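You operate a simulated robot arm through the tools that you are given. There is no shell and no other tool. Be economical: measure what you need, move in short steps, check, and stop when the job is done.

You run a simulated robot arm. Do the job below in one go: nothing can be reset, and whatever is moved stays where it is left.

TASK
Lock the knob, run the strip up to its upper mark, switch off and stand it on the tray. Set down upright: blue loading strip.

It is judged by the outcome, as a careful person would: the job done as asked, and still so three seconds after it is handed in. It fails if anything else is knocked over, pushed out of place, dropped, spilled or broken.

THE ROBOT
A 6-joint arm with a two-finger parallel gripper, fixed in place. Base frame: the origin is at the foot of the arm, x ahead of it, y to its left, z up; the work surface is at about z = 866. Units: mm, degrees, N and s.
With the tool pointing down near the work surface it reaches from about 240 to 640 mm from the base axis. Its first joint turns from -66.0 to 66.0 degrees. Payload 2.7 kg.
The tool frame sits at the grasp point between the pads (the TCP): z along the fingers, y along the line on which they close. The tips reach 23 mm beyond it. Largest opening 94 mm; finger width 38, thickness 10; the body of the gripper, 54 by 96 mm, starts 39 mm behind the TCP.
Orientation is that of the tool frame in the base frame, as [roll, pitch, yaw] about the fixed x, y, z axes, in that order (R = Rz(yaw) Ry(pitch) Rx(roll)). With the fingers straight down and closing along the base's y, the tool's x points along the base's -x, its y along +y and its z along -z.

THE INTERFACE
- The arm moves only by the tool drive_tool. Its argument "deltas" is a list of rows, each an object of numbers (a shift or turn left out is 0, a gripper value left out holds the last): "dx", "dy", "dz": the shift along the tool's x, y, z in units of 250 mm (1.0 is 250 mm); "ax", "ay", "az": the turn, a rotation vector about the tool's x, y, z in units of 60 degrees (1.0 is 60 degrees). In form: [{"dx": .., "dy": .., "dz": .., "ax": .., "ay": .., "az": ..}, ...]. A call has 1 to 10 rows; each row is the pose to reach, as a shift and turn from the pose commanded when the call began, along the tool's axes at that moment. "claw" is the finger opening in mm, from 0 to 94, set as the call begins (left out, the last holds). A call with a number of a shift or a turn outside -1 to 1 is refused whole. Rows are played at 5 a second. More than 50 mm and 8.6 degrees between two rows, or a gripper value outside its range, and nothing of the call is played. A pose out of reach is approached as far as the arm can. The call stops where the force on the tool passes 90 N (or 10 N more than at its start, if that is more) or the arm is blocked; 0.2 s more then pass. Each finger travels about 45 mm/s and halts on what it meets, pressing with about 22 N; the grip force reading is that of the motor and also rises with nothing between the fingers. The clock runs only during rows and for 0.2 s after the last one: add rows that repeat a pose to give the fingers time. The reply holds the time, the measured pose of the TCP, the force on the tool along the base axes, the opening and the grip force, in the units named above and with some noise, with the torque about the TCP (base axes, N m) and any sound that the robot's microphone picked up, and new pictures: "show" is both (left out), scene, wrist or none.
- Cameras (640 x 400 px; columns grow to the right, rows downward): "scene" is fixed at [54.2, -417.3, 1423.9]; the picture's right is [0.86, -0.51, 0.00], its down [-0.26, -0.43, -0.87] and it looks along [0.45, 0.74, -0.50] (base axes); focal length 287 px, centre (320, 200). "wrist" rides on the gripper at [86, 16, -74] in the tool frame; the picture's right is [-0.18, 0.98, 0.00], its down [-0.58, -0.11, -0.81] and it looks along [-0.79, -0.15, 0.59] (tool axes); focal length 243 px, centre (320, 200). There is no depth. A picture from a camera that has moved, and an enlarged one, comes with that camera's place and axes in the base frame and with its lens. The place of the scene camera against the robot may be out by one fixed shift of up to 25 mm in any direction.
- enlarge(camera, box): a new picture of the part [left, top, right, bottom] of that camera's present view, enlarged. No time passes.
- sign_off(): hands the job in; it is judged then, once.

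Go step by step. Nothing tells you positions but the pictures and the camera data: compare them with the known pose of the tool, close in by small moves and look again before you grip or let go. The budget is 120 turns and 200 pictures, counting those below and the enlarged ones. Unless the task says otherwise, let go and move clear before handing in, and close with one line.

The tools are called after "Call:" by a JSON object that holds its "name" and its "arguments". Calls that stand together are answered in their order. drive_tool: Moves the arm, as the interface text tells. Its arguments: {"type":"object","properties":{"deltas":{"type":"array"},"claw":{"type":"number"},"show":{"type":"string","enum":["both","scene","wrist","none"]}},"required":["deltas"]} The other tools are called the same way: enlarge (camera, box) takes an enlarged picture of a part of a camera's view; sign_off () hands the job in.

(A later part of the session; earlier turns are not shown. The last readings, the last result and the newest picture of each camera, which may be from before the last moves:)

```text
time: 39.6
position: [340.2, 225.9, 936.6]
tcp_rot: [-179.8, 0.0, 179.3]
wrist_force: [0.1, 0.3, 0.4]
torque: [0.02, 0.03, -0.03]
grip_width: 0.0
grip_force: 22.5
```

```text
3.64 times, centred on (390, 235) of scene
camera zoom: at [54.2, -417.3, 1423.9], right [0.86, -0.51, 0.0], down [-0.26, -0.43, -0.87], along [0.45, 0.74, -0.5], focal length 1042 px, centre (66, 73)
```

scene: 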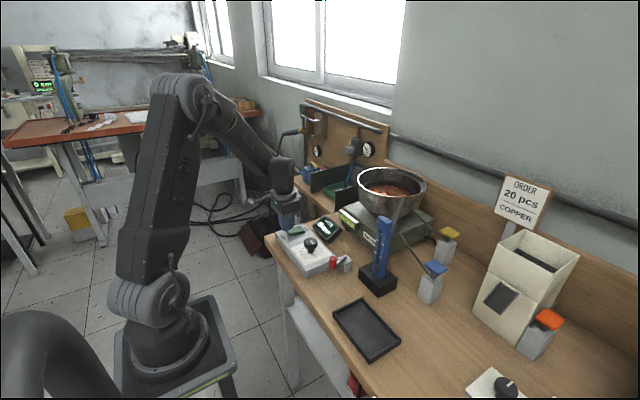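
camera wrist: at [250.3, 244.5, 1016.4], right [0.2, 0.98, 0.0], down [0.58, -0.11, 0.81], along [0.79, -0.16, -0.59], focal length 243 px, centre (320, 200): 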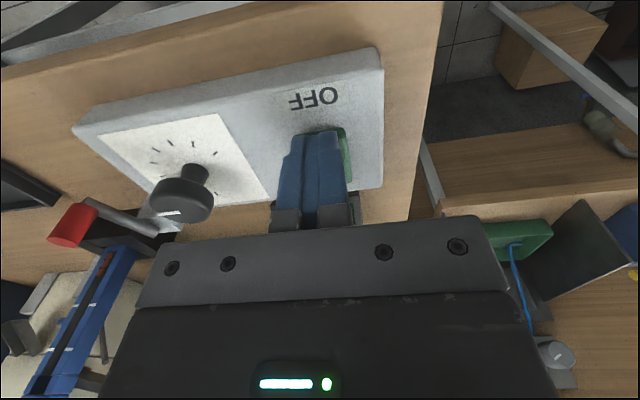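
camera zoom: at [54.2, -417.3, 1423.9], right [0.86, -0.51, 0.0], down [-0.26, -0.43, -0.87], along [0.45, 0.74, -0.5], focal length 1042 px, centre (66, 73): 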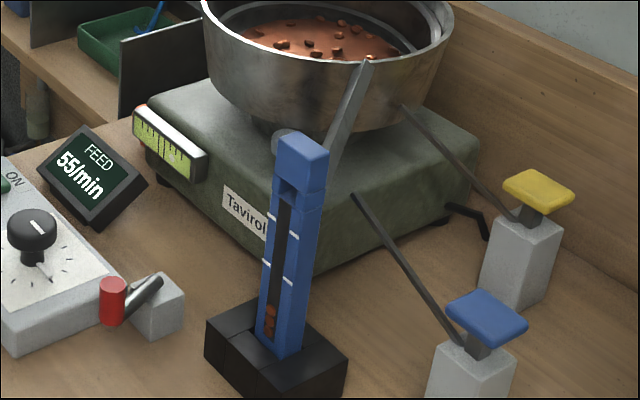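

Call:
{"name": "enlarge", "arguments": {"camera": "scene", "box": [374, 250, 394, 281]}}

Call:
{"name": "drive_tool", "arguments": {"deltas": [{"dz": 0}, {"dz": 0}, {"dz": 0}, {"dz": 0}, {"dz": 0}, {"dz": 0}, {"dz": 0}], "show": "none"}}

Call:
{"name": "enlarge", "arguments": {"camera": "scene", "box": [374, 250, 394, 281]}}

```text
12.90 times, centred on (384, 266) of scene
camera zoom: at [54.2, -417.3, 1423.9], right [0.86, -0.51, 0.0], down [-0.26, -0.43, -0.87], along [0.45, 0.74, -0.5], focal length 3698 px, centre (-506, -645)
```

zoom: 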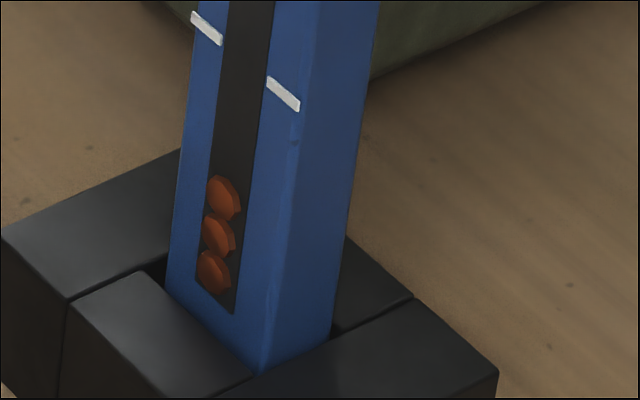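

```text
time: 41.2
position: [340.1, 227.4, 936.7]
tcp_rot: [-179.8, 0.1, 179.2]
wrist_force: [0.5, -0.5, -0.8]
torque: [-0.03, 0.02, 0.01]
grip_width: 0.0
grip_force: 21.8
```

```text
12.90 times, centred on (384, 266) of scene
camera zoom: at [54.2, -417.3, 1423.9], right [0.86, -0.51, 0.0], down [-0.26, -0.43, -0.87], along [0.45, 0.74, -0.5], focal length 3698 px, centre (-506, -645)
```

zoom: 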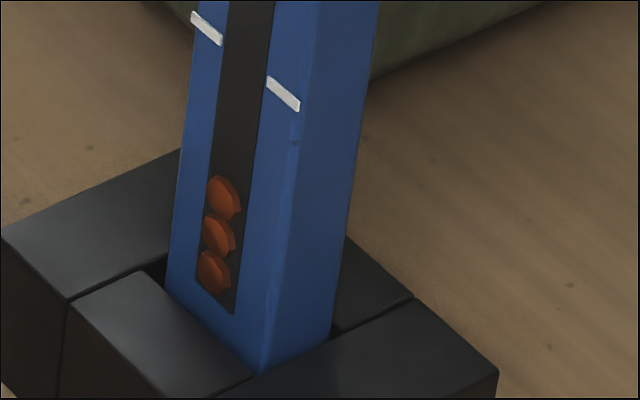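

No flow after 10 s, so something upstream is still closed. I'll switch off for now so nothing runs unattended while I look around.

Call:
{"name": "drive_tool", "arguments": {"deltas": [{"dz": 0.012}, {"dz": 0.024}, {"dz": 0.034}, {"dz": 0.042}], "show": "none"}}

Call:
{"name": "enlarge", "arguments": {"camera": "scene", "box": [270, 195, 370, 270]}}

```text
time: 42.2
position: [341.7, 227.3, 925.6]
tcp_rot: [-179.8, 0.1, 179.2]
wrist_force: [-0.2, 0.5, 1.9]
torque: [0.0, -0.01, 0.01]
grip_width: 0.1
grip_force: 21.6
```

```text
5.33 times, centred on (320, 232) of scene
camera zoom: at [54.2, -417.3, 1423.9], right [0.86, -0.51, 0.0], down [-0.26, -0.43, -0.87], along [0.45, 0.74, -0.5], focal length 1528 px, centre (320, 27)
```

zoom: 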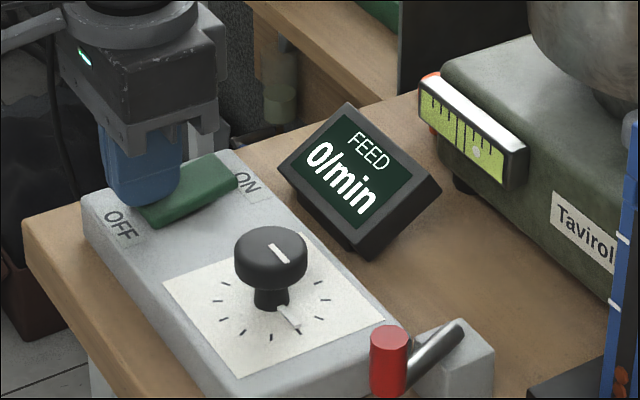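

Off again. I'll rise and view the strip top, chute and paddle rods from above.

Call:
{"name": "drive_tool", "arguments": {"deltas": [{"dz": -0.18}, {"dz": -0.36}, {"dz": -0.54, "dy": -0.1}, {"dz": -0.72, "dy": -0.25}, {"dz": -0.9, "dy": -0.42}, {"dz": -1.0, "dy": -0.6}, {"dz": -1.0, "dy": -0.78}, {"dz": -1.0, "dy": -0.95, "dx": 0.05}], "claw": 94, "show": "wrist"}}

Call:
{"name": "enlarge", "arguments": {"camera": "wrist", "box": [230, 90, 430, 230]}}

```text
refused: row 3 steps farther than a row can; nothing moved
```

```text
2.86 times, centred on (330, 160) of wrist
camera zoom: at [254.4, 244.6, 1000.4], right [0.2, 0.98, 0.0], down [0.58, -0.11, 0.81], along [0.79, -0.16, -0.59], focal length 693 px, centre (291, 314)
```

zoom: 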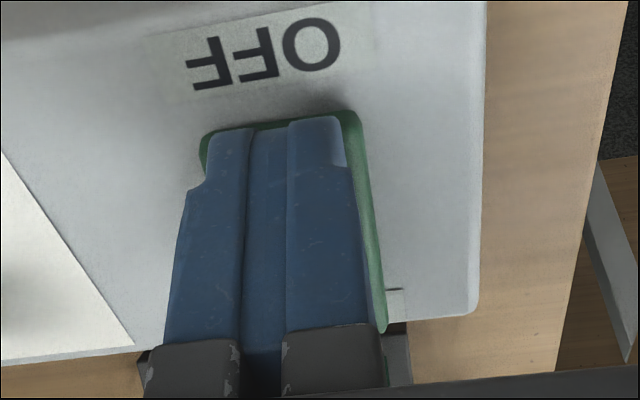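

Call:
{"name": "drive_tool", "arguments": {"deltas": [{"dz": -0.18}, {"dz": -0.36}, {"dz": -0.5, "dy": -0.1}, {"dz": -0.62, "dy": -0.24}, {"dz": -0.74, "dy": -0.38}, {"dz": -0.86, "dy": -0.52}, {"dz": -0.96, "dy": -0.68}, {"dz": -1.0, "dy": -0.85}, {"dz": -1.0, "dy": -1.0, "dx": 0.1}], "claw": 94, "show": "wrist"}}

Call:
{"name": "enlarge", "arguments": {"camera": "wrist", "box": [230, 90, 430, 230]}}

```text
time: 44.2
position: [310.3, -21.6, 1179.5]
tcp_rot: [-179.8, 0.1, 179.2]
wrist_force: [-0.1, 0.2, -0.5]
torque: [0.0, 0.03, 0.02]
grip_width: 94.0
grip_force: 0.1
camera wrist: at [223.7, -4.5, 1253.0], right [0.2, 0.98, 0.0], down [0.58, -0.11, 0.81], along [0.79, -0.16, -0.59], focal length 243 px, centre (320, 200)
```

wrist: 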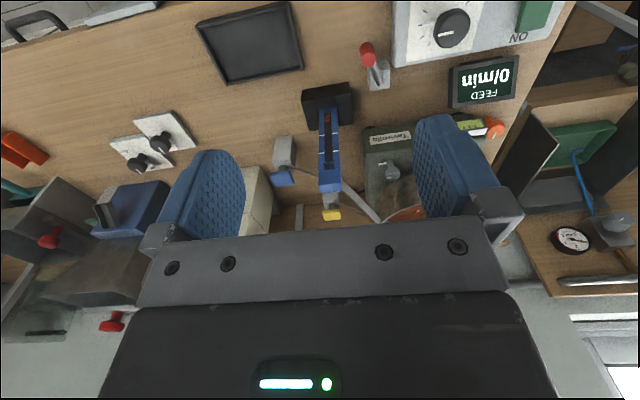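

```text
2.86 times, centred on (330, 160) of wrist
camera zoom: at [223.7, -4.5, 1253.0], right [0.2, 0.98, 0.0], down [0.58, -0.11, 0.81], along [0.79, -0.16, -0.59], focal length 693 px, centre (291, 314)
```

zoom: 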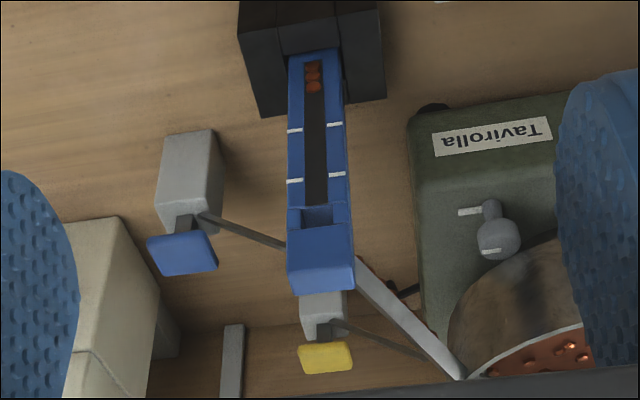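

Call:
{"name": "enlarge", "arguments": {"camera": "wrist", "box": [310, 160, 400, 230]}}

Call:
{"name": "enlarge", "arguments": {"camera": "wrist", "box": [260, 130, 360, 230]}}

Call:
{"name": "enlarge", "arguments": {"camera": "scene", "box": [375, 185, 425, 245]}}

Call:
{"name": "enlarge", "arguments": {"camera": "scene", "box": [405, 215, 475, 310]}}

```text
5.71 times, centred on (355, 195) of wrist
camera zoom: at [223.7, -4.5, 1253.0], right [0.2, 0.98, 0.0], down [0.58, -0.11, 0.81], along [0.79, -0.16, -0.59], focal length 1386 px, centre (120, 229)
```

zoom: 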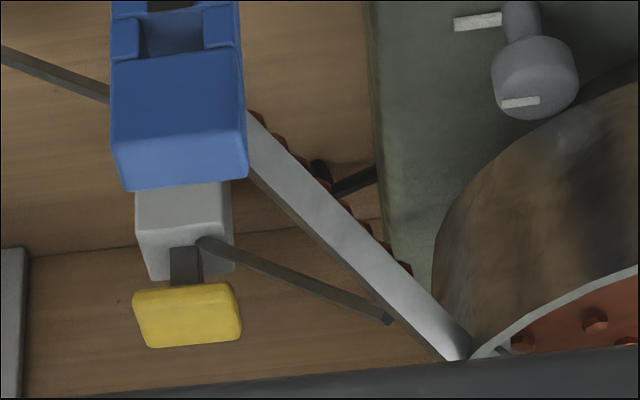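

```text
4.00 times, centred on (310, 180) of wrist
camera zoom: at [223.7, -4.5, 1253.0], right [0.2, 0.98, 0.0], down [0.58, -0.11, 0.81], along [0.79, -0.16, -0.59], focal length 970 px, centre (360, 280)
```

zoom: 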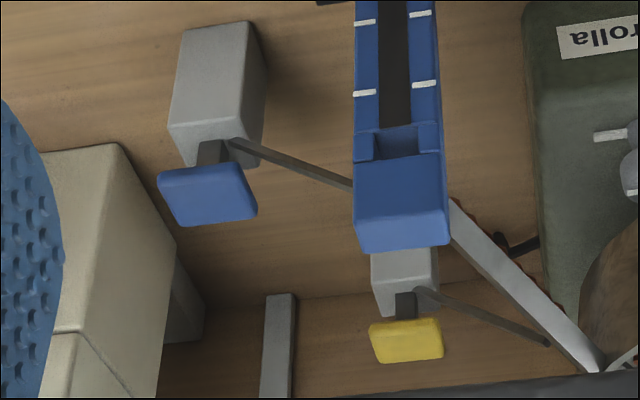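

```text
6.67 times, centred on (400, 215) of scene
camera zoom: at [54.3, -417.3, 1423.9], right [0.86, -0.51, 0.0], down [-0.26, -0.43, -0.87], along [0.45, 0.74, -0.5], focal length 1910 px, centre (-213, 100)
```

zoom: 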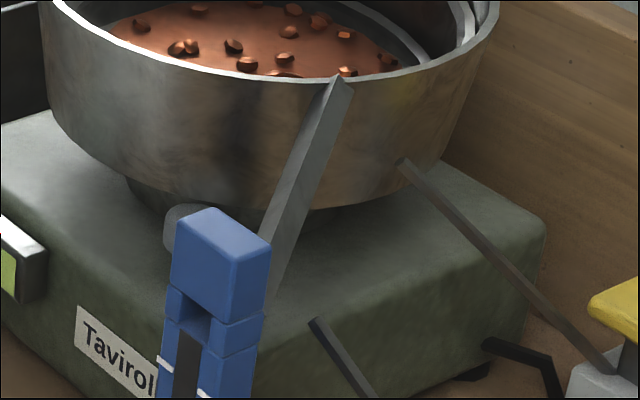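

```text
4.21 times, centred on (440, 262) of scene
camera zoom: at [54.3, -417.3, 1423.9], right [0.86, -0.51, 0.0], down [-0.26, -0.43, -0.87], along [0.45, 0.74, -0.5], focal length 1207 px, centre (-185, -63)
```

zoom: 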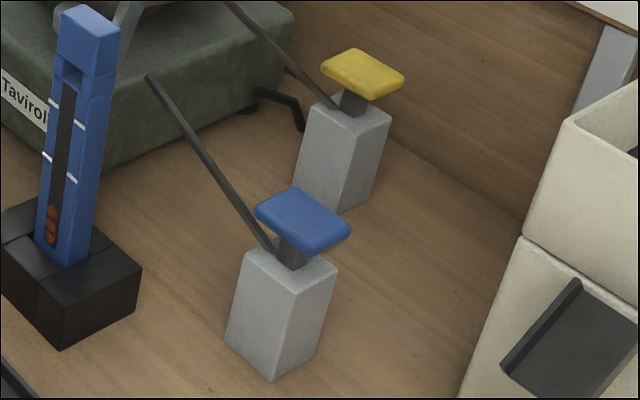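

Copper pellets are now queued in the chute, and there were none before. They are held at its lower end, where the blue paddle's rod leads. I'll count them.

Call:
{"name": "enlarge", "arguments": {"camera": "wrist", "box": [343, 175, 388, 212]}}

Call:
{"name": "enlarge", "arguments": {"camera": "scene", "box": [362, 200, 392, 240]}}

```text
10.81 times, centred on (366, 194) of wrist
camera zoom: at [223.7, -4.5, 1253.0], right [0.2, 0.98, 0.0], down [0.58, -0.11, 0.81], along [0.79, -0.16, -0.59], focal length 2623 px, centre (-172, 270)
```

zoom: 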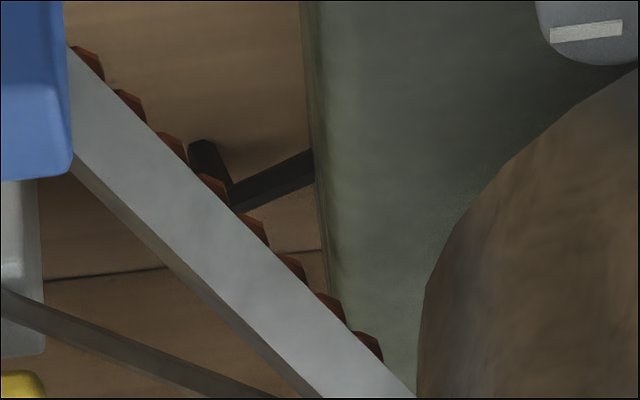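

```text
10.00 times, centred on (377, 220) of scene
camera zoom: at [54.3, -417.3, 1423.9], right [0.86, -0.51, 0.0], down [-0.26, -0.43, -0.87], along [0.45, 0.74, -0.5], focal length 2866 px, centre (-250, 0)
```

zoom: 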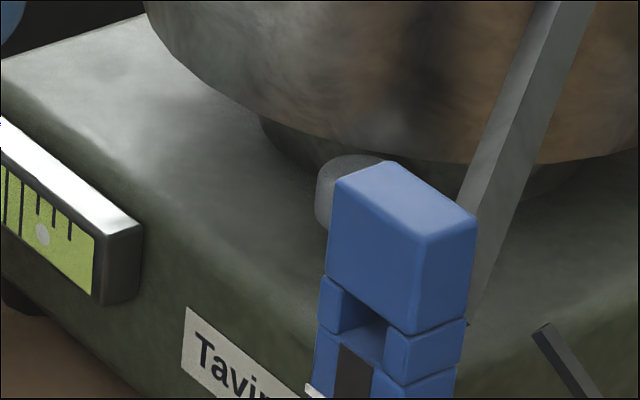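

I want to see the lower chute end and the blue rod tip from the -y side, so I'll shift and yaw the camera.

Call:
{"name": "drive_tool", "arguments": {"deltas": [{"dy": -0.1, "az": -0.13}, {"dy": -0.2, "dx": -0.06, "az": -0.26}, {"dy": -0.3, "dx": -0.14, "az": -0.39}, {"dy": -0.34, "dx": -0.22, "dz": 0.06, "az": -0.52}, {"dy": -0.34, "dx": -0.26, "dz": 0.14, "az": -0.65}], "show": "both"}}

Call:
{"name": "enlarge", "arguments": {"camera": "wrist", "box": [220, 80, 440, 230]}}

```text
time: 45.4
position: [376.9, -107.2, 1142.3]
tcp_rot: [-179.7, 0.0, -141.7]
wrist_force: [0.5, -0.3, -0.9]
torque: [-0.01, 0.02, 0.0]
grip_width: 93.9
grip_force: 0.2
camera wrist: at [297.4, -148.2, 1215.4], right [-0.47, 0.89, 0.0], down [0.52, 0.28, 0.81], along [0.71, 0.37, -0.59], focal length 243 px, centre (320, 200)
```

scene: 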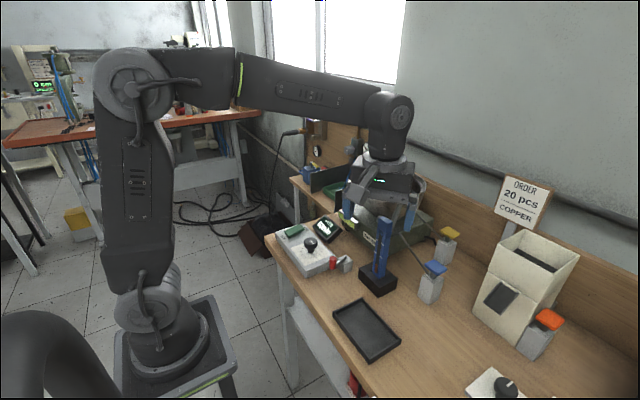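
wrist: 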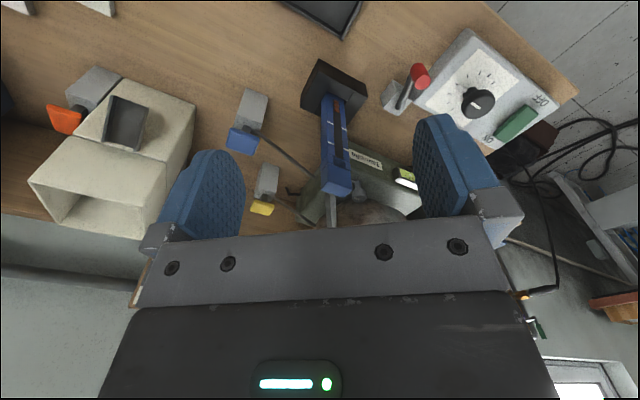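

```text
2.67 times, centred on (330, 155) of wrist
camera zoom: at [297.4, -148.2, 1215.4], right [-0.47, 0.89, 0.0], down [0.52, 0.28, 0.81], along [0.71, 0.37, -0.59], focal length 647 px, centre (293, 320)
```

zoom: 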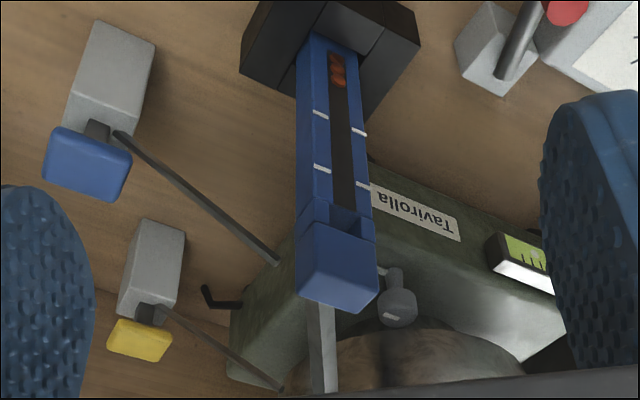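

The lower rod belongs to the blue paddle at about (541,-141,959). I'll move above it with closed fingers for a short, cautious press while the feeder is off.

Call:
{"name": "drive_tool", "arguments": {"deltas": [{"dx": -0.086, "dy": -0.103, "az": 0.13}, {"dx": -0.172, "dy": -0.206, "az": 0.26}, {"dx": -0.259, "dy": -0.308, "dz": 0.03, "az": 0.39}, {"dx": -0.345, "dy": -0.411, "dz": 0.1, "az": 0.52}, {"dx": -0.431, "dy": -0.514, "dz": 0.17, "az": 0.65}, {"dx": -0.431, "dy": -0.514, "dz": 0.3, "az": 0.65}, {"dx": -0.431, "dy": -0.514, "dz": 0.42, "az": 0.65}], "claw": 0}}

Call:
{"name": "enlarge", "arguments": {"camera": "scene", "box": [390, 210, 490, 310]}}

Call:
{"name": "enlarge", "arguments": {"camera": "wrist", "box": [220, 30, 440, 230]}}

```text
time: 47.0
position: [539.6, -141.0, 1036.4]
tcp_rot: [-179.8, 0.1, 179.1]
wrist_force: [0.8, -0.6, 0.1]
torque: [0.01, -0.01, 0.0]
grip_width: 0.0
grip_force: 22.1
camera wrist: at [453.8, -123.4, 1111.2], right [0.2, 0.98, 0.0], down [0.58, -0.11, 0.81], along [0.79, -0.16, -0.59], focal length 243 px, centre (320, 200)
```

scene: 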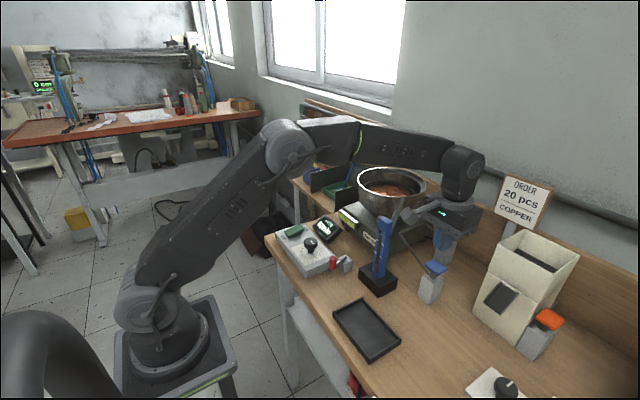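
wrist: 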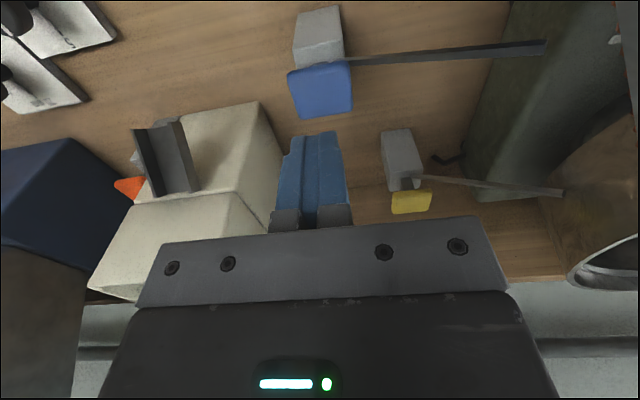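

```text
4.00 times, centred on (440, 260) of scene
camera zoom: at [54.2, -417.3, 1423.9], right [0.86, -0.51, 0.0], down [-0.26, -0.43, -0.87], along [0.45, 0.74, -0.5], focal length 1146 px, centre (-160, -40)
```

zoom: 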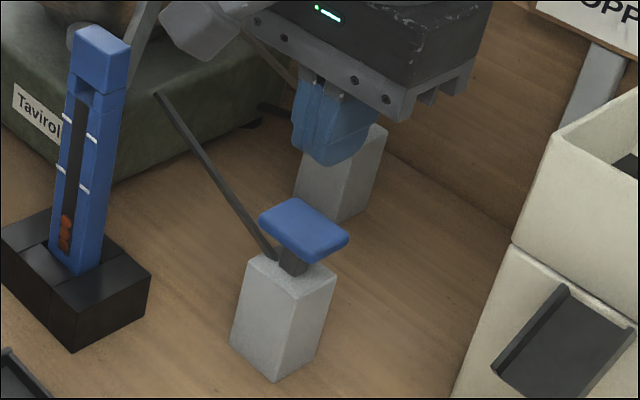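

```text
2.00 times, centred on (330, 130) of wrist
camera zoom: at [453.8, -123.4, 1111.2], right [0.2, 0.98, 0.0], down [0.58, -0.11, 0.81], along [0.79, -0.16, -0.59], focal length 485 px, centre (300, 340)
```

zoom: 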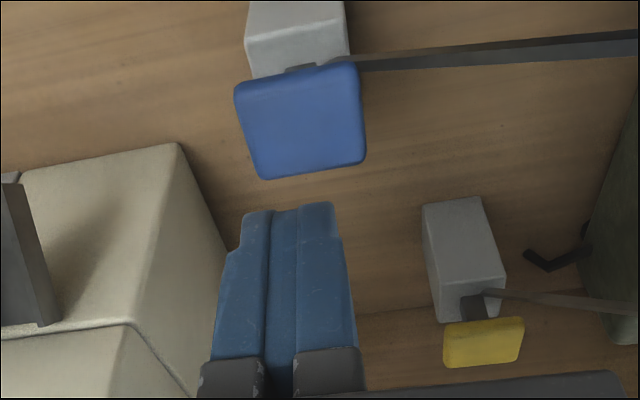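

Call:
{"name": "drive_tool", "arguments": {"deltas": [{"dz": 0.1}, {"dz": 0.17}, {"dz": 0.19}], "show": "none"}}

Call:
{"name": "enlarge", "arguments": {"camera": "scene", "box": [410, 230, 460, 280]}}

```text
time: 47.8
position: [541.1, -142.6, 988.7]
tcp_rot: [-179.8, 0.1, 179.2]
wrist_force: [0.6, -0.1, -1.2]
torque: [-0.01, 0.0, 0.01]
grip_width: 0.0
grip_force: 22.2
```

```text
8.00 times, centred on (435, 255) of scene
camera zoom: at [54.2, -417.3, 1423.9], right [0.86, -0.51, 0.0], down [-0.26, -0.43, -0.87], along [0.45, 0.74, -0.5], focal length 2293 px, centre (-600, -240)
```

zoom: 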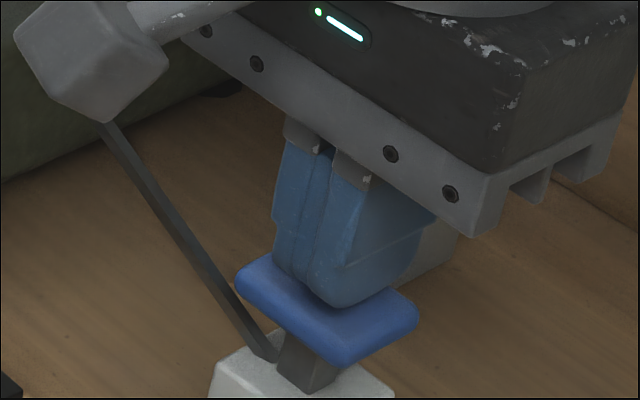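

Call:
{"name": "drive_tool", "arguments": {"deltas": [{"dz": 0.016}, {"dz": 0.03}], "show": "none"}}

Call:
{"name": "enlarge", "arguments": {"camera": "scene", "box": [364, 200, 464, 285]}}

```text
time: 48.4
position: [540.7, -141.7, 982.3]
tcp_rot: [-179.8, 0.1, 179.2]
wrist_force: [-0.4, 0.5, 1.3]
torque: [0.02, 0.04, -0.01]
grip_width: 0.0
grip_force: 22.4
```

```text
4.71 times, centred on (414, 242) of scene
camera zoom: at [54.2, -417.3, 1423.9], right [0.86, -0.51, 0.0], down [-0.26, -0.43, -0.87], along [0.45, 0.74, -0.5], focal length 1349 px, centre (-122, 0)
```

zoom: 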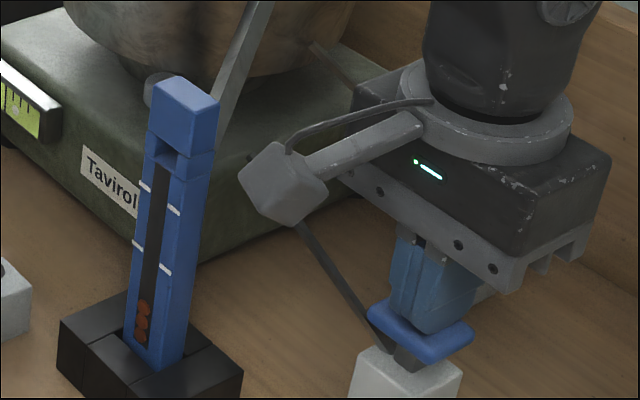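

Call:
{"name": "drive_tool", "arguments": {"deltas": [{"dz": 0.012}, {"dz": 0.024}], "show": "none"}}

Call:
{"name": "enlarge", "arguments": {"camera": "scene", "box": [364, 200, 464, 285]}}

```text
time: 49.0
position: [540.9, -141.8, 978.0]
tcp_rot: [-179.8, 0.3, 179.3]
wrist_force: [-1.2, 0.7, 3.6]
torque: [0.03, 0.08, -0.01]
grip_width: 0.1
grip_force: 22.1
```

```text
4.71 times, centred on (414, 242) of scene
camera zoom: at [54.2, -417.3, 1423.9], right [0.86, -0.51, 0.0], down [-0.26, -0.43, -0.87], along [0.45, 0.74, -0.5], focal length 1349 px, centre (-122, 0)
```

zoom: 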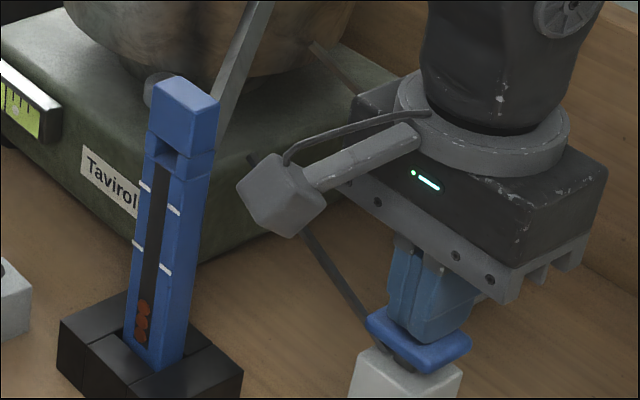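

Call:
{"name": "drive_tool", "arguments": {"deltas": [{"dz": 0.012}, {"dz": 0.024}], "show": "none"}}

Call:
{"name": "enlarge", "arguments": {"camera": "scene", "box": [364, 200, 464, 285]}}

```text
time: 49.6
position: [540.8, -142.8, 970.8]
tcp_rot: [-179.8, 0.2, 179.1]
wrist_force: [1.7, 3.0, 4.6]
torque: [0.06, 0.07, -0.05]
grip_width: 0.0
grip_force: 22.1
heard: click
```

```text
4.71 times, centred on (414, 242) of scene
camera zoom: at [54.2, -417.3, 1423.9], right [0.86, -0.51, 0.0], down [-0.26, -0.43, -0.87], along [0.45, 0.74, -0.5], focal length 1349 px, centre (-122, 0)
```

zoom: 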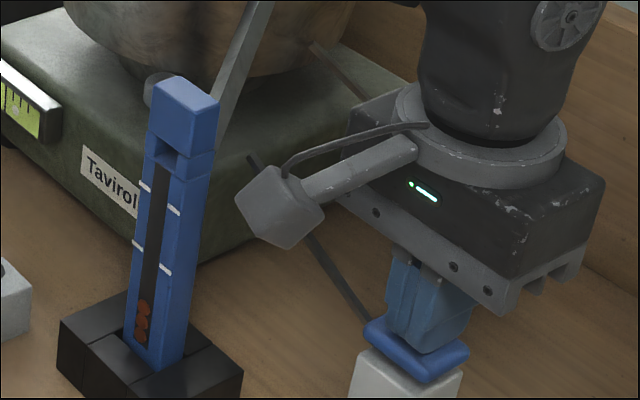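

A click. I'll release, rise, and look at the strip and the chute.

Call:
{"name": "drive_tool", "arguments": {"deltas": [{"dz": -0.06}, {"dz": -0.2}, {"dz": -0.35}], "show": "wrist"}}

Call:
{"name": "enlarge", "arguments": {"camera": "scene", "box": [364, 200, 464, 300]}}

Call:
{"name": "enlarge", "arguments": {"camera": "scene", "box": [374, 250, 394, 281]}}

```text
time: 50.4
position: [539.4, -141.8, 1058.3]
tcp_rot: [-179.8, 0.2, 179.3]
wrist_force: [-0.9, -0.5, -0.3]
torque: [-0.02, -0.01, 0.0]
grip_width: 0.1
grip_force: 21.7
camera wrist: at [453.2, -124.5, 1133.0], right [0.2, 0.98, 0.0], down [0.58, -0.11, 0.81], along [0.79, -0.16, -0.59], focal length 243 px, centre (320, 200)
```

wrist: 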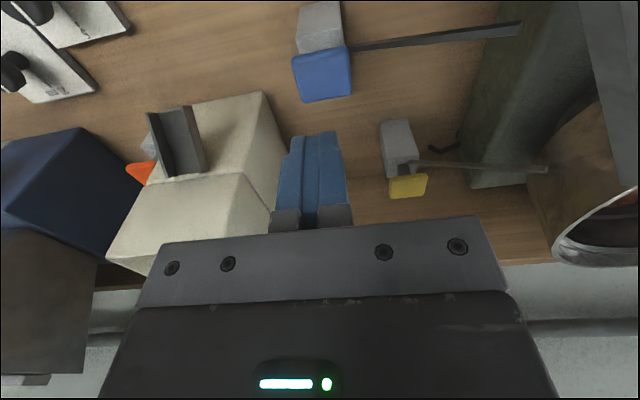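

```text
4.00 times, centred on (414, 250) of scene
camera zoom: at [54.2, -417.3, 1423.9], right [0.86, -0.51, 0.0], down [-0.26, -0.43, -0.87], along [0.45, 0.74, -0.5], focal length 1146 px, centre (-56, 0)
```

zoom: 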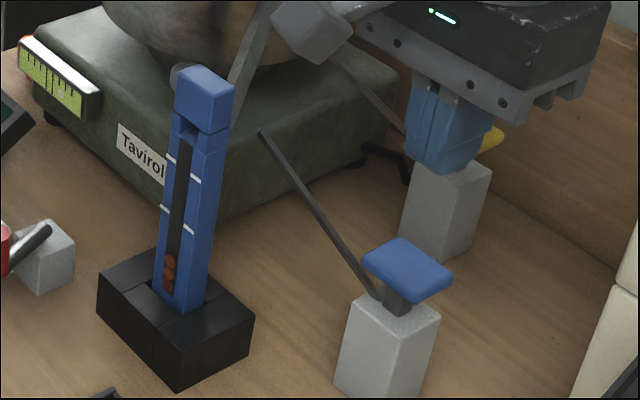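

```text
12.90 times, centred on (384, 266) of scene
camera zoom: at [54.2, -417.3, 1423.9], right [0.86, -0.51, 0.0], down [-0.26, -0.43, -0.87], along [0.45, 0.74, -0.5], focal length 3698 px, centre (-506, -645)
```

zoom: 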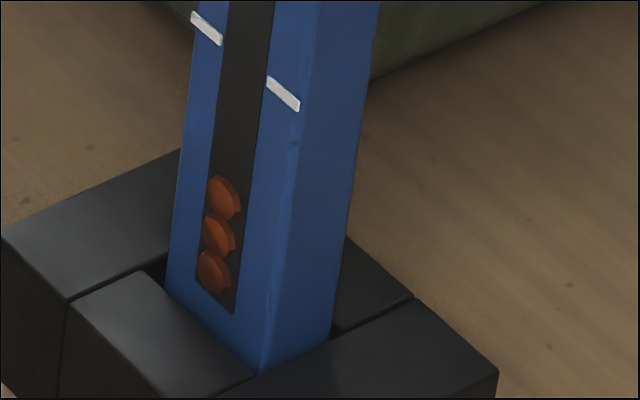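

Call:
{"name": "drive_tool", "arguments": {"deltas": [{"dz": -0.18}, {"dz": -0.36}, {"dz": -0.48, "dx": 0.12}, {"dz": -0.48, "dx": 0.3}, {"dz": -0.48, "dx": 0.48}, {"dz": -0.48, "dx": 0.66}, {"dz": -0.48, "dx": 0.8, "dy": 0.12}, {"dz": -0.48, "dx": 0.92, "dy": 0.26}, {"dz": -0.48, "dx": 0.92, "dy": 0.44}], "claw": 94, "show": "wrist"}}

Call:
{"name": "enlarge", "arguments": {"camera": "wrist", "box": [300, 150, 420, 230]}}

```text
time: 52.4
position: [311.8, -27.4, 1177.1]
tcp_rot: [-179.8, 0.2, 179.2]
wrist_force: [0.3, 0.5, 0.3]
torque: [-0.02, 0.0, 0.01]
grip_width: 93.8
grip_force: 0.1
camera wrist: at [224.4, -10.8, 1251.6], right [0.2, 0.98, 0.0], down [0.58, -0.11, 0.81], along [0.79, -0.16, -0.59], focal length 243 px, centre (320, 200)
```

wrist: 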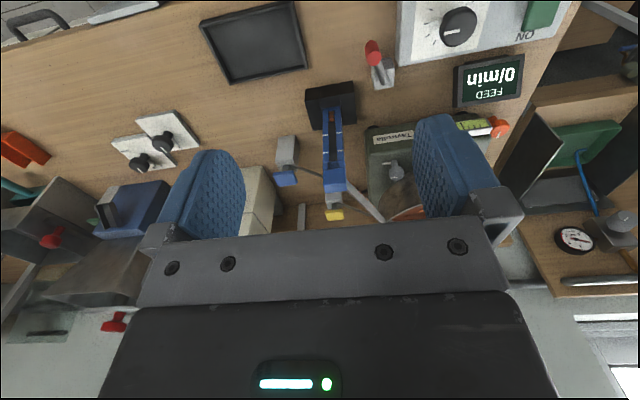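

```text
5.00 times, centred on (360, 190) of wrist
camera zoom: at [224.4, -10.8, 1251.6], right [0.2, 0.98, 0.0], down [0.58, -0.11, 0.81], along [0.79, -0.16, -0.59], focal length 1213 px, centre (120, 250)
```

zoom: 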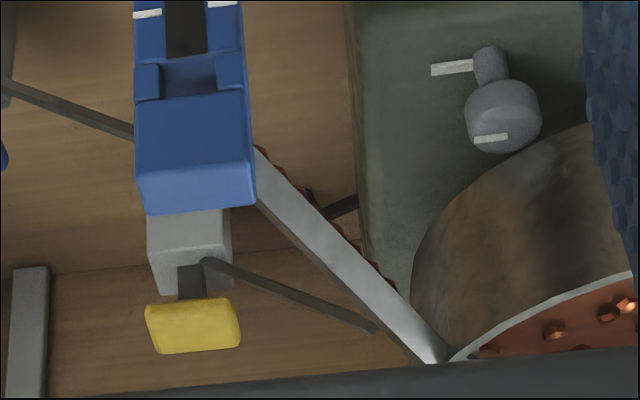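

The queue is unchanged and may advance only under vibration. I'll go back to the rocker, switch on and watch in very short steps.

Call:
{"name": "drive_tool", "arguments": {"deltas": [{"dy": 0.17, "dz": 0.05}, {"dy": 0.33, "dz": 0.1}, {"dy": 0.49, "dz": 0.16}, {"dy": 0.65, "dz": 0.22, "dx": -0.05}, {"dy": 0.8, "dz": 0.3, "dx": -0.12}, {"dy": 0.93, "dz": 0.4, "dx": -0.2}, {"dy": 1.0, "dz": 0.55, "dx": -0.29}, {"dy": 1.0, "dz": 0.73, "dx": -0.29}, {"dy": 1.0, "dz": 0.9, "dx": -0.29}], "claw": 0, "show": "none"}}

Call:
{"name": "enlarge", "arguments": {"camera": "scene", "box": [270, 195, 370, 270]}}

```text
time: 54.4
position: [388.8, 218.6, 950.4]
tcp_rot: [-179.8, 0.2, 179.2]
wrist_force: [-0.4, -0.1, -0.3]
torque: [0.02, 0.0, 0.0]
grip_width: 0.0
grip_force: 22.4
```

```text
5.33 times, centred on (320, 232) of scene
camera zoom: at [54.2, -417.3, 1423.9], right [0.86, -0.51, 0.0], down [-0.26, -0.43, -0.87], along [0.45, 0.74, -0.5], focal length 1528 px, centre (320, 27)
```

zoom: 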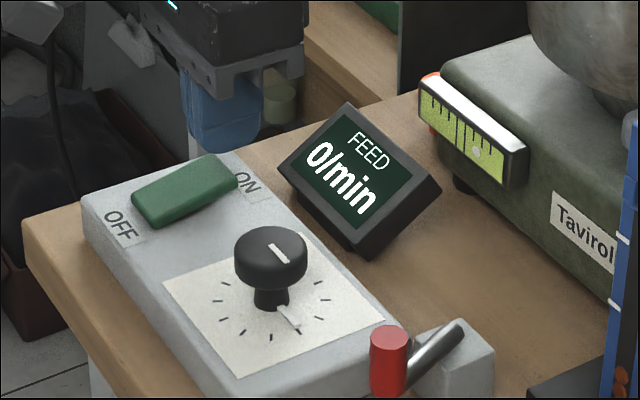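

Call:
{"name": "drive_tool", "arguments": {"deltas": [{"dy": 0.032, "dx": 0.02, "dz": 0.04}, {"dy": 0.032, "dx": 0.02, "dz": 0.08}, {"dy": 0.032, "dx": 0.02, "dz": 0.098}, {"dy": 0.032, "dx": 0.02, "dz": 0.104}, {"dy": 0.032, "dx": 0.02, "dz": 0.03}, {"dy": 0.032, "dx": 0.1, "dz": 0.03}, {"dy": 0.032, "dx": 0.195, "dz": 0.05}], "show": "none"}}

Call:
{"name": "enlarge", "arguments": {"camera": "scene", "box": [270, 195, 410, 290]}}

```text
time: 56.0
position: [336.9, 229.2, 937.4]
tcp_rot: [-179.8, 0.1, 179.1]
wrist_force: [0.6, -0.9, 0.5]
torque: [0.01, -0.02, 0.0]
grip_width: 0.1
grip_force: 21.7
```

```text
4.21 times, centred on (340, 242) of scene
camera zoom: at [54.2, -417.3, 1423.9], right [0.86, -0.51, 0.0], down [-0.26, -0.43, -0.87], along [0.45, 0.74, -0.5], focal length 1207 px, centre (236, 21)
```

zoom: 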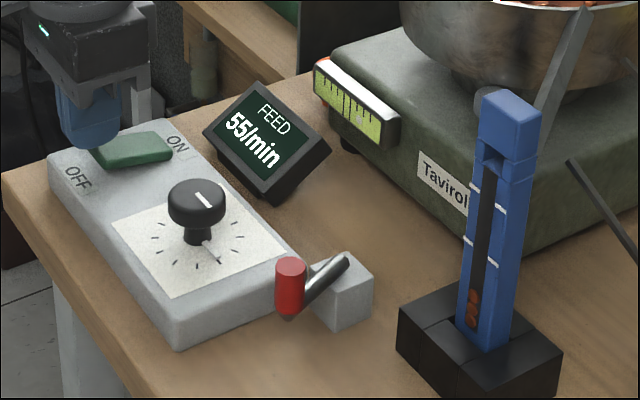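

ON at 55/min. I'll watch in short steps.

Call:
{"name": "drive_tool", "arguments": {"deltas": [{"dx": -0.012, "dy": -0.006}, {"dx": -0.012, "dy": -0.006}, {"dx": -0.012, "dy": -0.006}, {"dx": -0.012, "dy": -0.006}], "show": "none"}}

Call:
{"name": "enlarge", "arguments": {"camera": "scene", "box": [364, 212, 404, 287]}}

Call:
{"name": "drive_tool", "arguments": {"deltas": [{"dx": 0}, {"dx": 0}, {"dx": 0}, {"dx": 0}], "show": "none"}}

Call:
{"name": "enlarge", "arguments": {"camera": "scene", "box": [364, 212, 404, 287]}}

```text
time: 57.0
position: [340.3, 227.8, 938.4]
tcp_rot: [-179.7, 0.1, 179.2]
wrist_force: [-0.6, -0.4, -0.8]
torque: [0.0, 0.01, 0.02]
grip_width: 0.1
grip_force: 22.0
```

```text
5.33 times, centred on (384, 250) of scene
camera zoom: at [54.2, -417.3, 1423.9], right [0.86, -0.51, 0.0], down [-0.26, -0.43, -0.87], along [0.45, 0.74, -0.5], focal length 1528 px, centre (-21, -64)
```

zoom: 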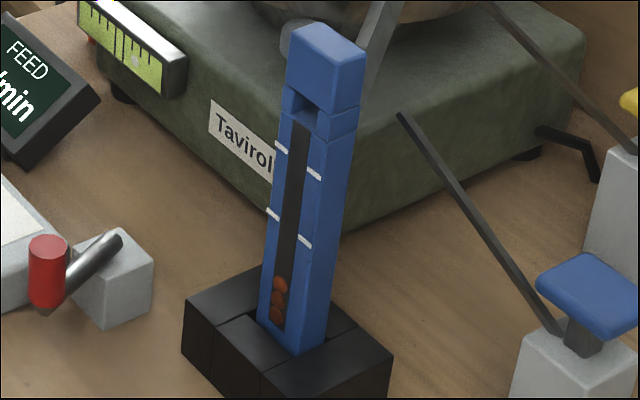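

```text
time: 58.0
position: [341.1, 226.5, 936.8]
tcp_rot: [-179.7, 0.1, 179.2]
wrist_force: [-0.4, 0.0, 0.7]
torque: [-0.02, -0.02, -0.02]
grip_width: 0.0
grip_force: 22.3
```

```text
5.33 times, centred on (384, 250) of scene
camera zoom: at [54.2, -417.3, 1423.9], right [0.86, -0.51, 0.0], down [-0.26, -0.43, -0.87], along [0.45, 0.74, -0.5], focal length 1528 px, centre (-21, -64)
```

zoom: 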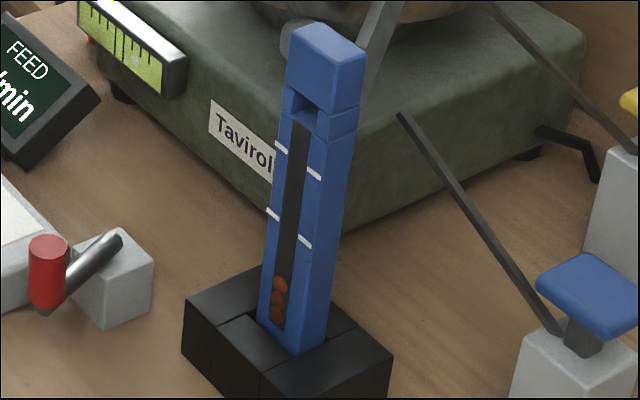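

Still nothing at 58 s, so the blue paddle is probably a hold-to-open gate that works only under vibration. I'll leave the feeder on and go hold the blue paddle.

Call:
{"name": "drive_tool", "arguments": {"deltas": [{"dz": -0.19}, {"dz": -0.38}, {"dz": -0.55, "dy": -0.08}, {"dz": -0.68, "dy": -0.22}, {"dz": -0.8, "dy": -0.37}, {"dz": -0.86, "dy": -0.54}, {"dz": -0.86, "dy": -0.72, "dx": -0.05}, {"dz": -0.86, "dy": -0.88, "dx": -0.12}, {"dz": -0.86, "dy": -1.0, "dx": -0.26}], "show": "none"}}

Call:
{"name": "drive_tool", "arguments": {"deltas": [{"dy": -0.16, "dx": -0.08}, {"dy": -0.32, "dx": -0.16}, {"dy": -0.47, "dx": -0.25}, {"dy": -0.474, "dx": -0.4}, {"dy": -0.474, "dx": -0.545}, {"dy": -0.474, "dx": -0.545, "dz": 0.18}, {"dy": -0.474, "dx": -0.545, "dz": 0.36}, {"dy": -0.474, "dx": -0.545, "dz": 0.52}], "show": "wrist"}}

Call:
{"name": "enlarge", "arguments": {"camera": "scene", "box": [364, 212, 464, 287]}}

```text
time: 60.0
position: [402.1, -23.9, 1154.8]
tcp_rot: [-179.8, 0.1, 179.2]
wrist_force: [0.1, 0.5, -0.3]
torque: [0.0, 0.01, -0.01]
grip_width: 0.0
grip_force: 21.9
```

```text
time: 61.8
position: [538.1, -144.3, 1024.6]
tcp_rot: [-179.7, 0.1, 179.2]
wrist_force: [-0.7, 0.4, -0.5]
torque: [0.0, 0.0, -0.01]
grip_width: 0.3
grip_force: 22.1
camera wrist: at [452.4, -126.0, 1099.1], right [0.2, 0.98, 0.0], down [0.58, -0.11, 0.81], along [0.79, -0.16, -0.59], focal length 243 px, centre (320, 200)
```

wrist: 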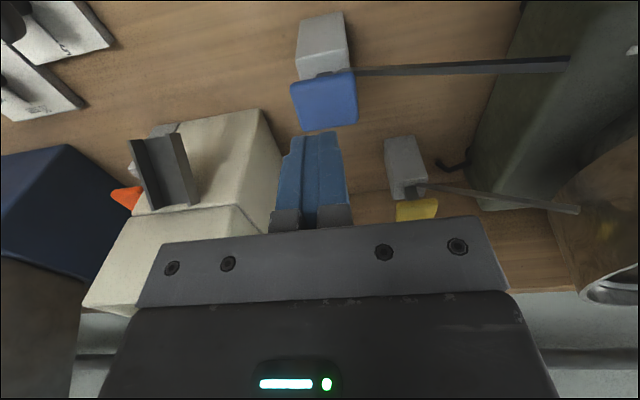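

```text
5.33 times, centred on (414, 250) of scene
camera zoom: at [54.2, -417.3, 1423.9], right [0.86, -0.51, 0.0], down [-0.26, -0.43, -0.87], along [0.45, 0.74, -0.5], focal length 1528 px, centre (-181, -64)
```

zoom: 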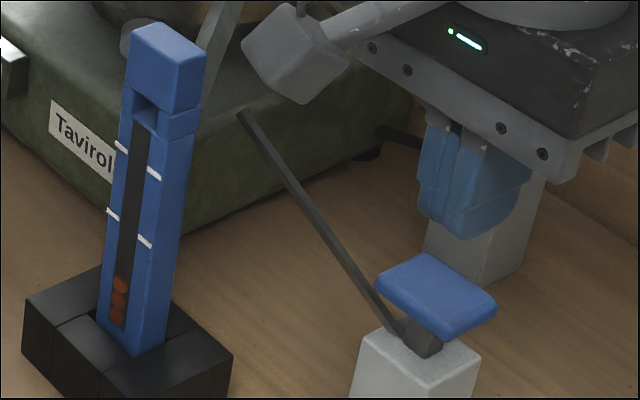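

Call:
{"name": "drive_tool", "arguments": {"deltas": [{"dz": 0.13}, {"dz": 0.19}, {"dz": 0.22}], "show": "none"}}

Call:
{"name": "enlarge", "arguments": {"camera": "scene", "box": [364, 212, 464, 287]}}

```text
time: 62.6
position: [538.2, -144.3, 969.8]
tcp_rot: [-179.7, 0.3, 179.2]
wrist_force: [3.4, -0.6, 4.9]
torque: [0.0, 0.02, 0.03]
grip_width: 0.1
grip_force: 21.6
heard: click
```

```text
5.33 times, centred on (414, 250) of scene
camera zoom: at [54.2, -417.3, 1423.9], right [0.86, -0.51, 0.0], down [-0.26, -0.43, -0.87], along [0.45, 0.74, -0.5], focal length 1528 px, centre (-181, -64)
```

zoom: 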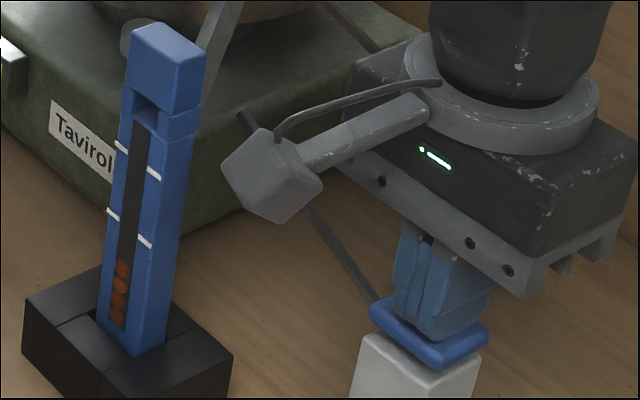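

A fourth pellet dropped into the strip. I'll hold briefly to see whether it is one per press or a continuous flow.

Call:
{"name": "drive_tool", "arguments": {"deltas": [{"dz": 0}, {"dz": 0}, {"dz": 0}], "show": "none"}}

Call:
{"name": "enlarge", "arguments": {"camera": "scene", "box": [374, 250, 394, 281]}}

```text
time: 63.4
position: [537.6, -144.0, 969.3]
tcp_rot: [-179.8, 0.0, 179.1]
wrist_force: [1.4, -0.2, 5.9]
torque: [0.04, -0.01, 0.01]
grip_width: 0.0
grip_force: 21.4
```

```text
12.90 times, centred on (384, 266) of scene
camera zoom: at [54.2, -417.3, 1423.9], right [0.86, -0.51, 0.0], down [-0.26, -0.43, -0.87], along [0.45, 0.74, -0.5], focal length 3698 px, centre (-506, -645)
```

zoom: 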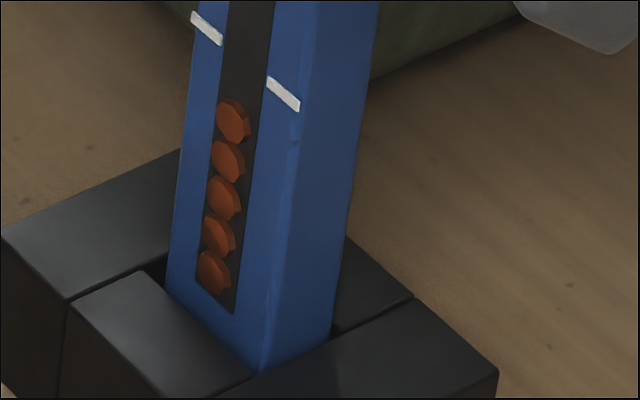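

Continuous flow, about one per second. By my measure the upper mark is about 10 pellets, so I'll keep holding in steps.

Call:
{"name": "drive_tool", "arguments": {"deltas": [{"dz": 0}, {"dz": 0}, {"dz": 0}, {"dz": 0}, {"dz": 0}, {"dz": 0}, {"dz": 0}, {"dz": 0}, {"dz": 0}], "show": "none"}}

Call:
{"name": "enlarge", "arguments": {"camera": "scene", "box": [372, 232, 396, 282]}}

```text
time: 65.4
position: [538.1, -143.5, 970.1]
tcp_rot: [-179.8, 0.1, 179.1]
wrist_force: [-0.1, 0.1, 5.2]
torque: [0.01, 0.08, 0.01]
grip_width: 0.2
grip_force: 21.8
```

```text
8.00 times, centred on (384, 257) of scene
camera zoom: at [54.1, -417.3, 1423.9], right [0.86, -0.51, 0.0], down [-0.26, -0.43, -0.87], along [0.45, 0.74, -0.5], focal length 2293 px, centre (-192, -256)
```

zoom: 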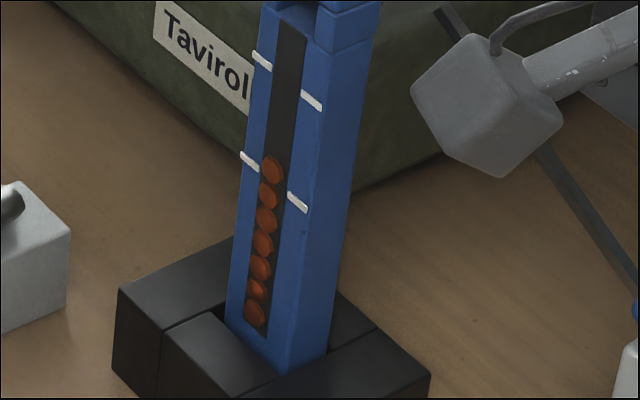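

7 pellets. The upper mark equals the top of the 10th, so I need three more.

Call:
{"name": "drive_tool", "arguments": {"deltas": [{"dz": 0}, {"dz": 0}, {"dz": 0}, {"dz": 0}, {"dz": 0}, {"dz": 0}, {"dz": 0}], "show": "none"}}

Call:
{"name": "enlarge", "arguments": {"camera": "scene", "box": [372, 232, 396, 282]}}

```text
time: 67.0
position: [537.4, -143.5, 970.5]
tcp_rot: [-179.8, 0.2, 179.2]
wrist_force: [-1.0, -0.5, 4.9]
torque: [0.03, 0.09, 0.01]
grip_width: 0.0
grip_force: 22.0
```

```text
8.00 times, centred on (384, 257) of scene
camera zoom: at [54.1, -417.3, 1423.9], right [0.86, -0.51, 0.0], down [-0.26, -0.43, -0.87], along [0.45, 0.74, -0.5], focal length 2293 px, centre (-192, -256)
```

zoom: 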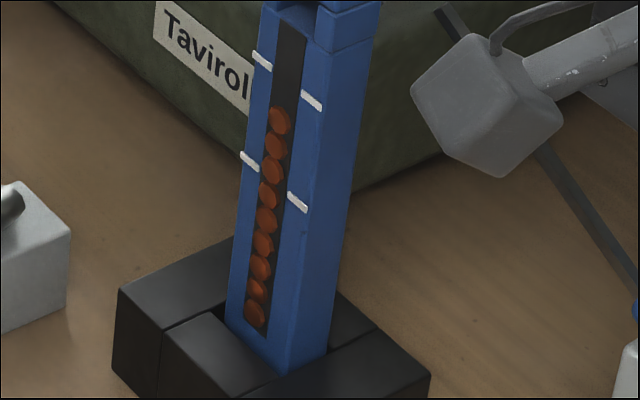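

9 pellets. One more, in very short steps.

Call:
{"name": "drive_tool", "arguments": {"deltas": [{"dz": 0}], "show": "none"}}

Call:
{"name": "enlarge", "arguments": {"camera": "scene", "box": [372, 232, 396, 282]}}

```text
time: 67.4
position: [538.1, -142.9, 969.9]
tcp_rot: [-179.7, 0.1, 179.2]
wrist_force: [-0.7, 0.7, 4.9]
torque: [-0.01, 0.09, 0.01]
grip_width: 0.0
grip_force: 22.4
```

```text
8.00 times, centred on (384, 257) of scene
camera zoom: at [54.1, -417.3, 1423.9], right [0.86, -0.51, 0.0], down [-0.26, -0.43, -0.87], along [0.45, 0.74, -0.5], focal length 2293 px, centre (-192, -256)
```

zoom: 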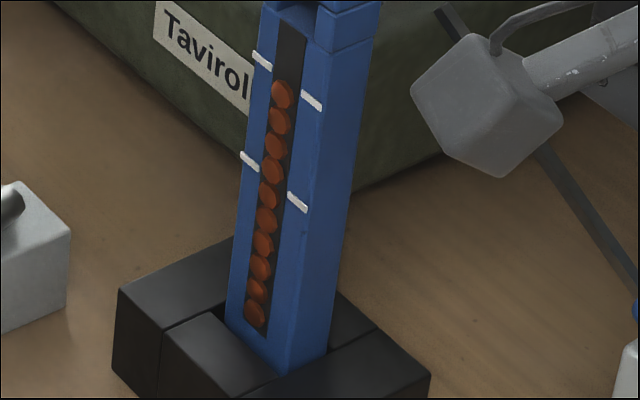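

10 pellets, right at the upper mark. Releasing the gate immediately.

Call:
{"name": "drive_tool", "arguments": {"deltas": [{"dz": -0.19}], "show": "none"}}

Call:
{"name": "enlarge", "arguments": {"camera": "scene", "box": [372, 232, 396, 282]}}

```text
time: 67.8
position: [535.9, -143.2, 1019.2]
tcp_rot: [-179.8, 0.0, 179.2]
wrist_force: [-0.5, -0.5, -0.1]
torque: [-0.01, -0.02, -0.03]
grip_width: 0.0
grip_force: 22.0
```

```text
8.00 times, centred on (384, 257) of scene
camera zoom: at [54.2, -417.3, 1423.9], right [0.86, -0.51, 0.0], down [-0.26, -0.43, -0.87], along [0.45, 0.74, -0.5], focal length 2293 px, centre (-192, -256)
```

zoom: 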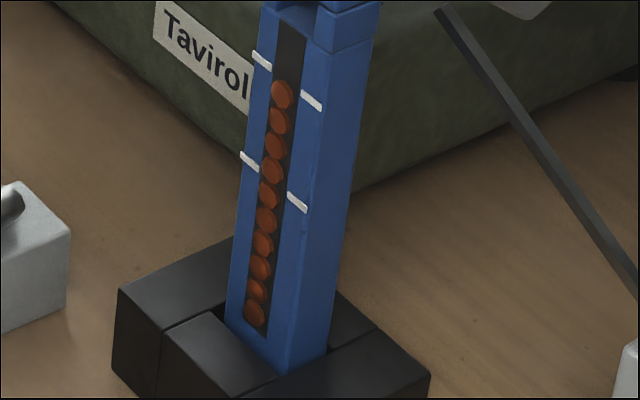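

Stopped at 10. Now to the rocker to switch off.

Call:
{"name": "drive_tool", "arguments": {"deltas": [{"dz": -0.18}, {"dz": -0.36}, {"dz": -0.54, "dx": 0.04}, {"dz": -0.54, "dx": 0.2, "dy": 0.06}, {"dz": -0.54, "dx": 0.35, "dy": 0.16}, {"dz": -0.54, "dx": 0.48, "dy": 0.3}, {"dz": -0.54, "dx": 0.58, "dy": 0.46}, {"dz": -0.54, "dx": 0.68, "dy": 0.63}, {"dz": -0.54, "dx": 0.76, "dy": 0.81}, {"dz": -0.54, "dx": 0.79, "dy": 1.0}], "show": "none"}}

Call:
{"name": "drive_tool", "arguments": {"deltas": [{"dy": 0.18}, {"dy": 0.34, "dz": 0.06}, {"dy": 0.475, "dz": 0.18}, {"dy": 0.475, "dz": 0.36}, {"dy": 0.475, "dz": 0.54}, {"dy": 0.475, "dz": 0.72}, {"dy": 0.475, "dz": 0.85}], "show": "wrist"}}

Call:
{"name": "enlarge", "arguments": {"camera": "scene", "box": [270, 195, 410, 290]}}

```text
time: 70.0
position: [344.5, 110.7, 1151.1]
tcp_rot: [-179.8, 0.1, 179.2]
wrist_force: [-1.0, 0.4, 0.1]
torque: [-0.04, 0.0, 0.01]
grip_width: 0.0
grip_force: 21.4
```

```text
time: 71.6
position: [347.4, 226.3, 938.5]
tcp_rot: [-179.8, 0.2, 179.2]
wrist_force: [-1.2, -0.5, 0.7]
torque: [-0.03, 0.02, 0.05]
grip_width: 0.1
grip_force: 22.1
camera wrist: at [260.0, 244.6, 1014.0], right [0.2, 0.98, 0.0], down [0.58, -0.11, 0.81], along [0.79, -0.16, -0.59], focal length 243 px, centre (320, 200)
```

wrist: 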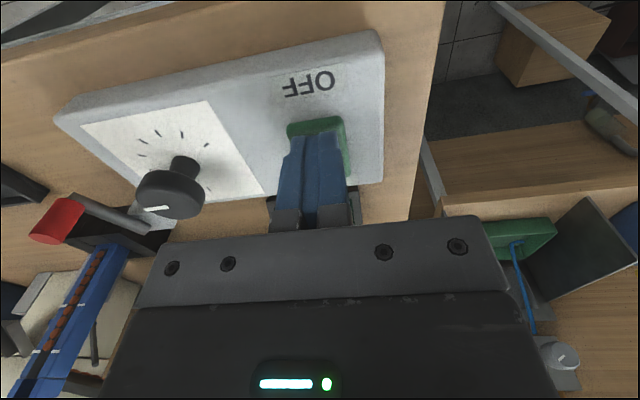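

```text
4.21 times, centred on (340, 242) of scene
camera zoom: at [54.2, -417.3, 1423.9], right [0.86, -0.51, 0.0], down [-0.26, -0.43, -0.87], along [0.45, 0.74, -0.5], focal length 1207 px, centre (236, 21)
```

zoom: 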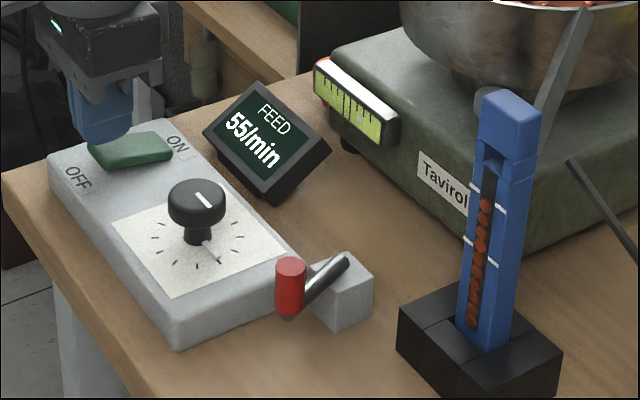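

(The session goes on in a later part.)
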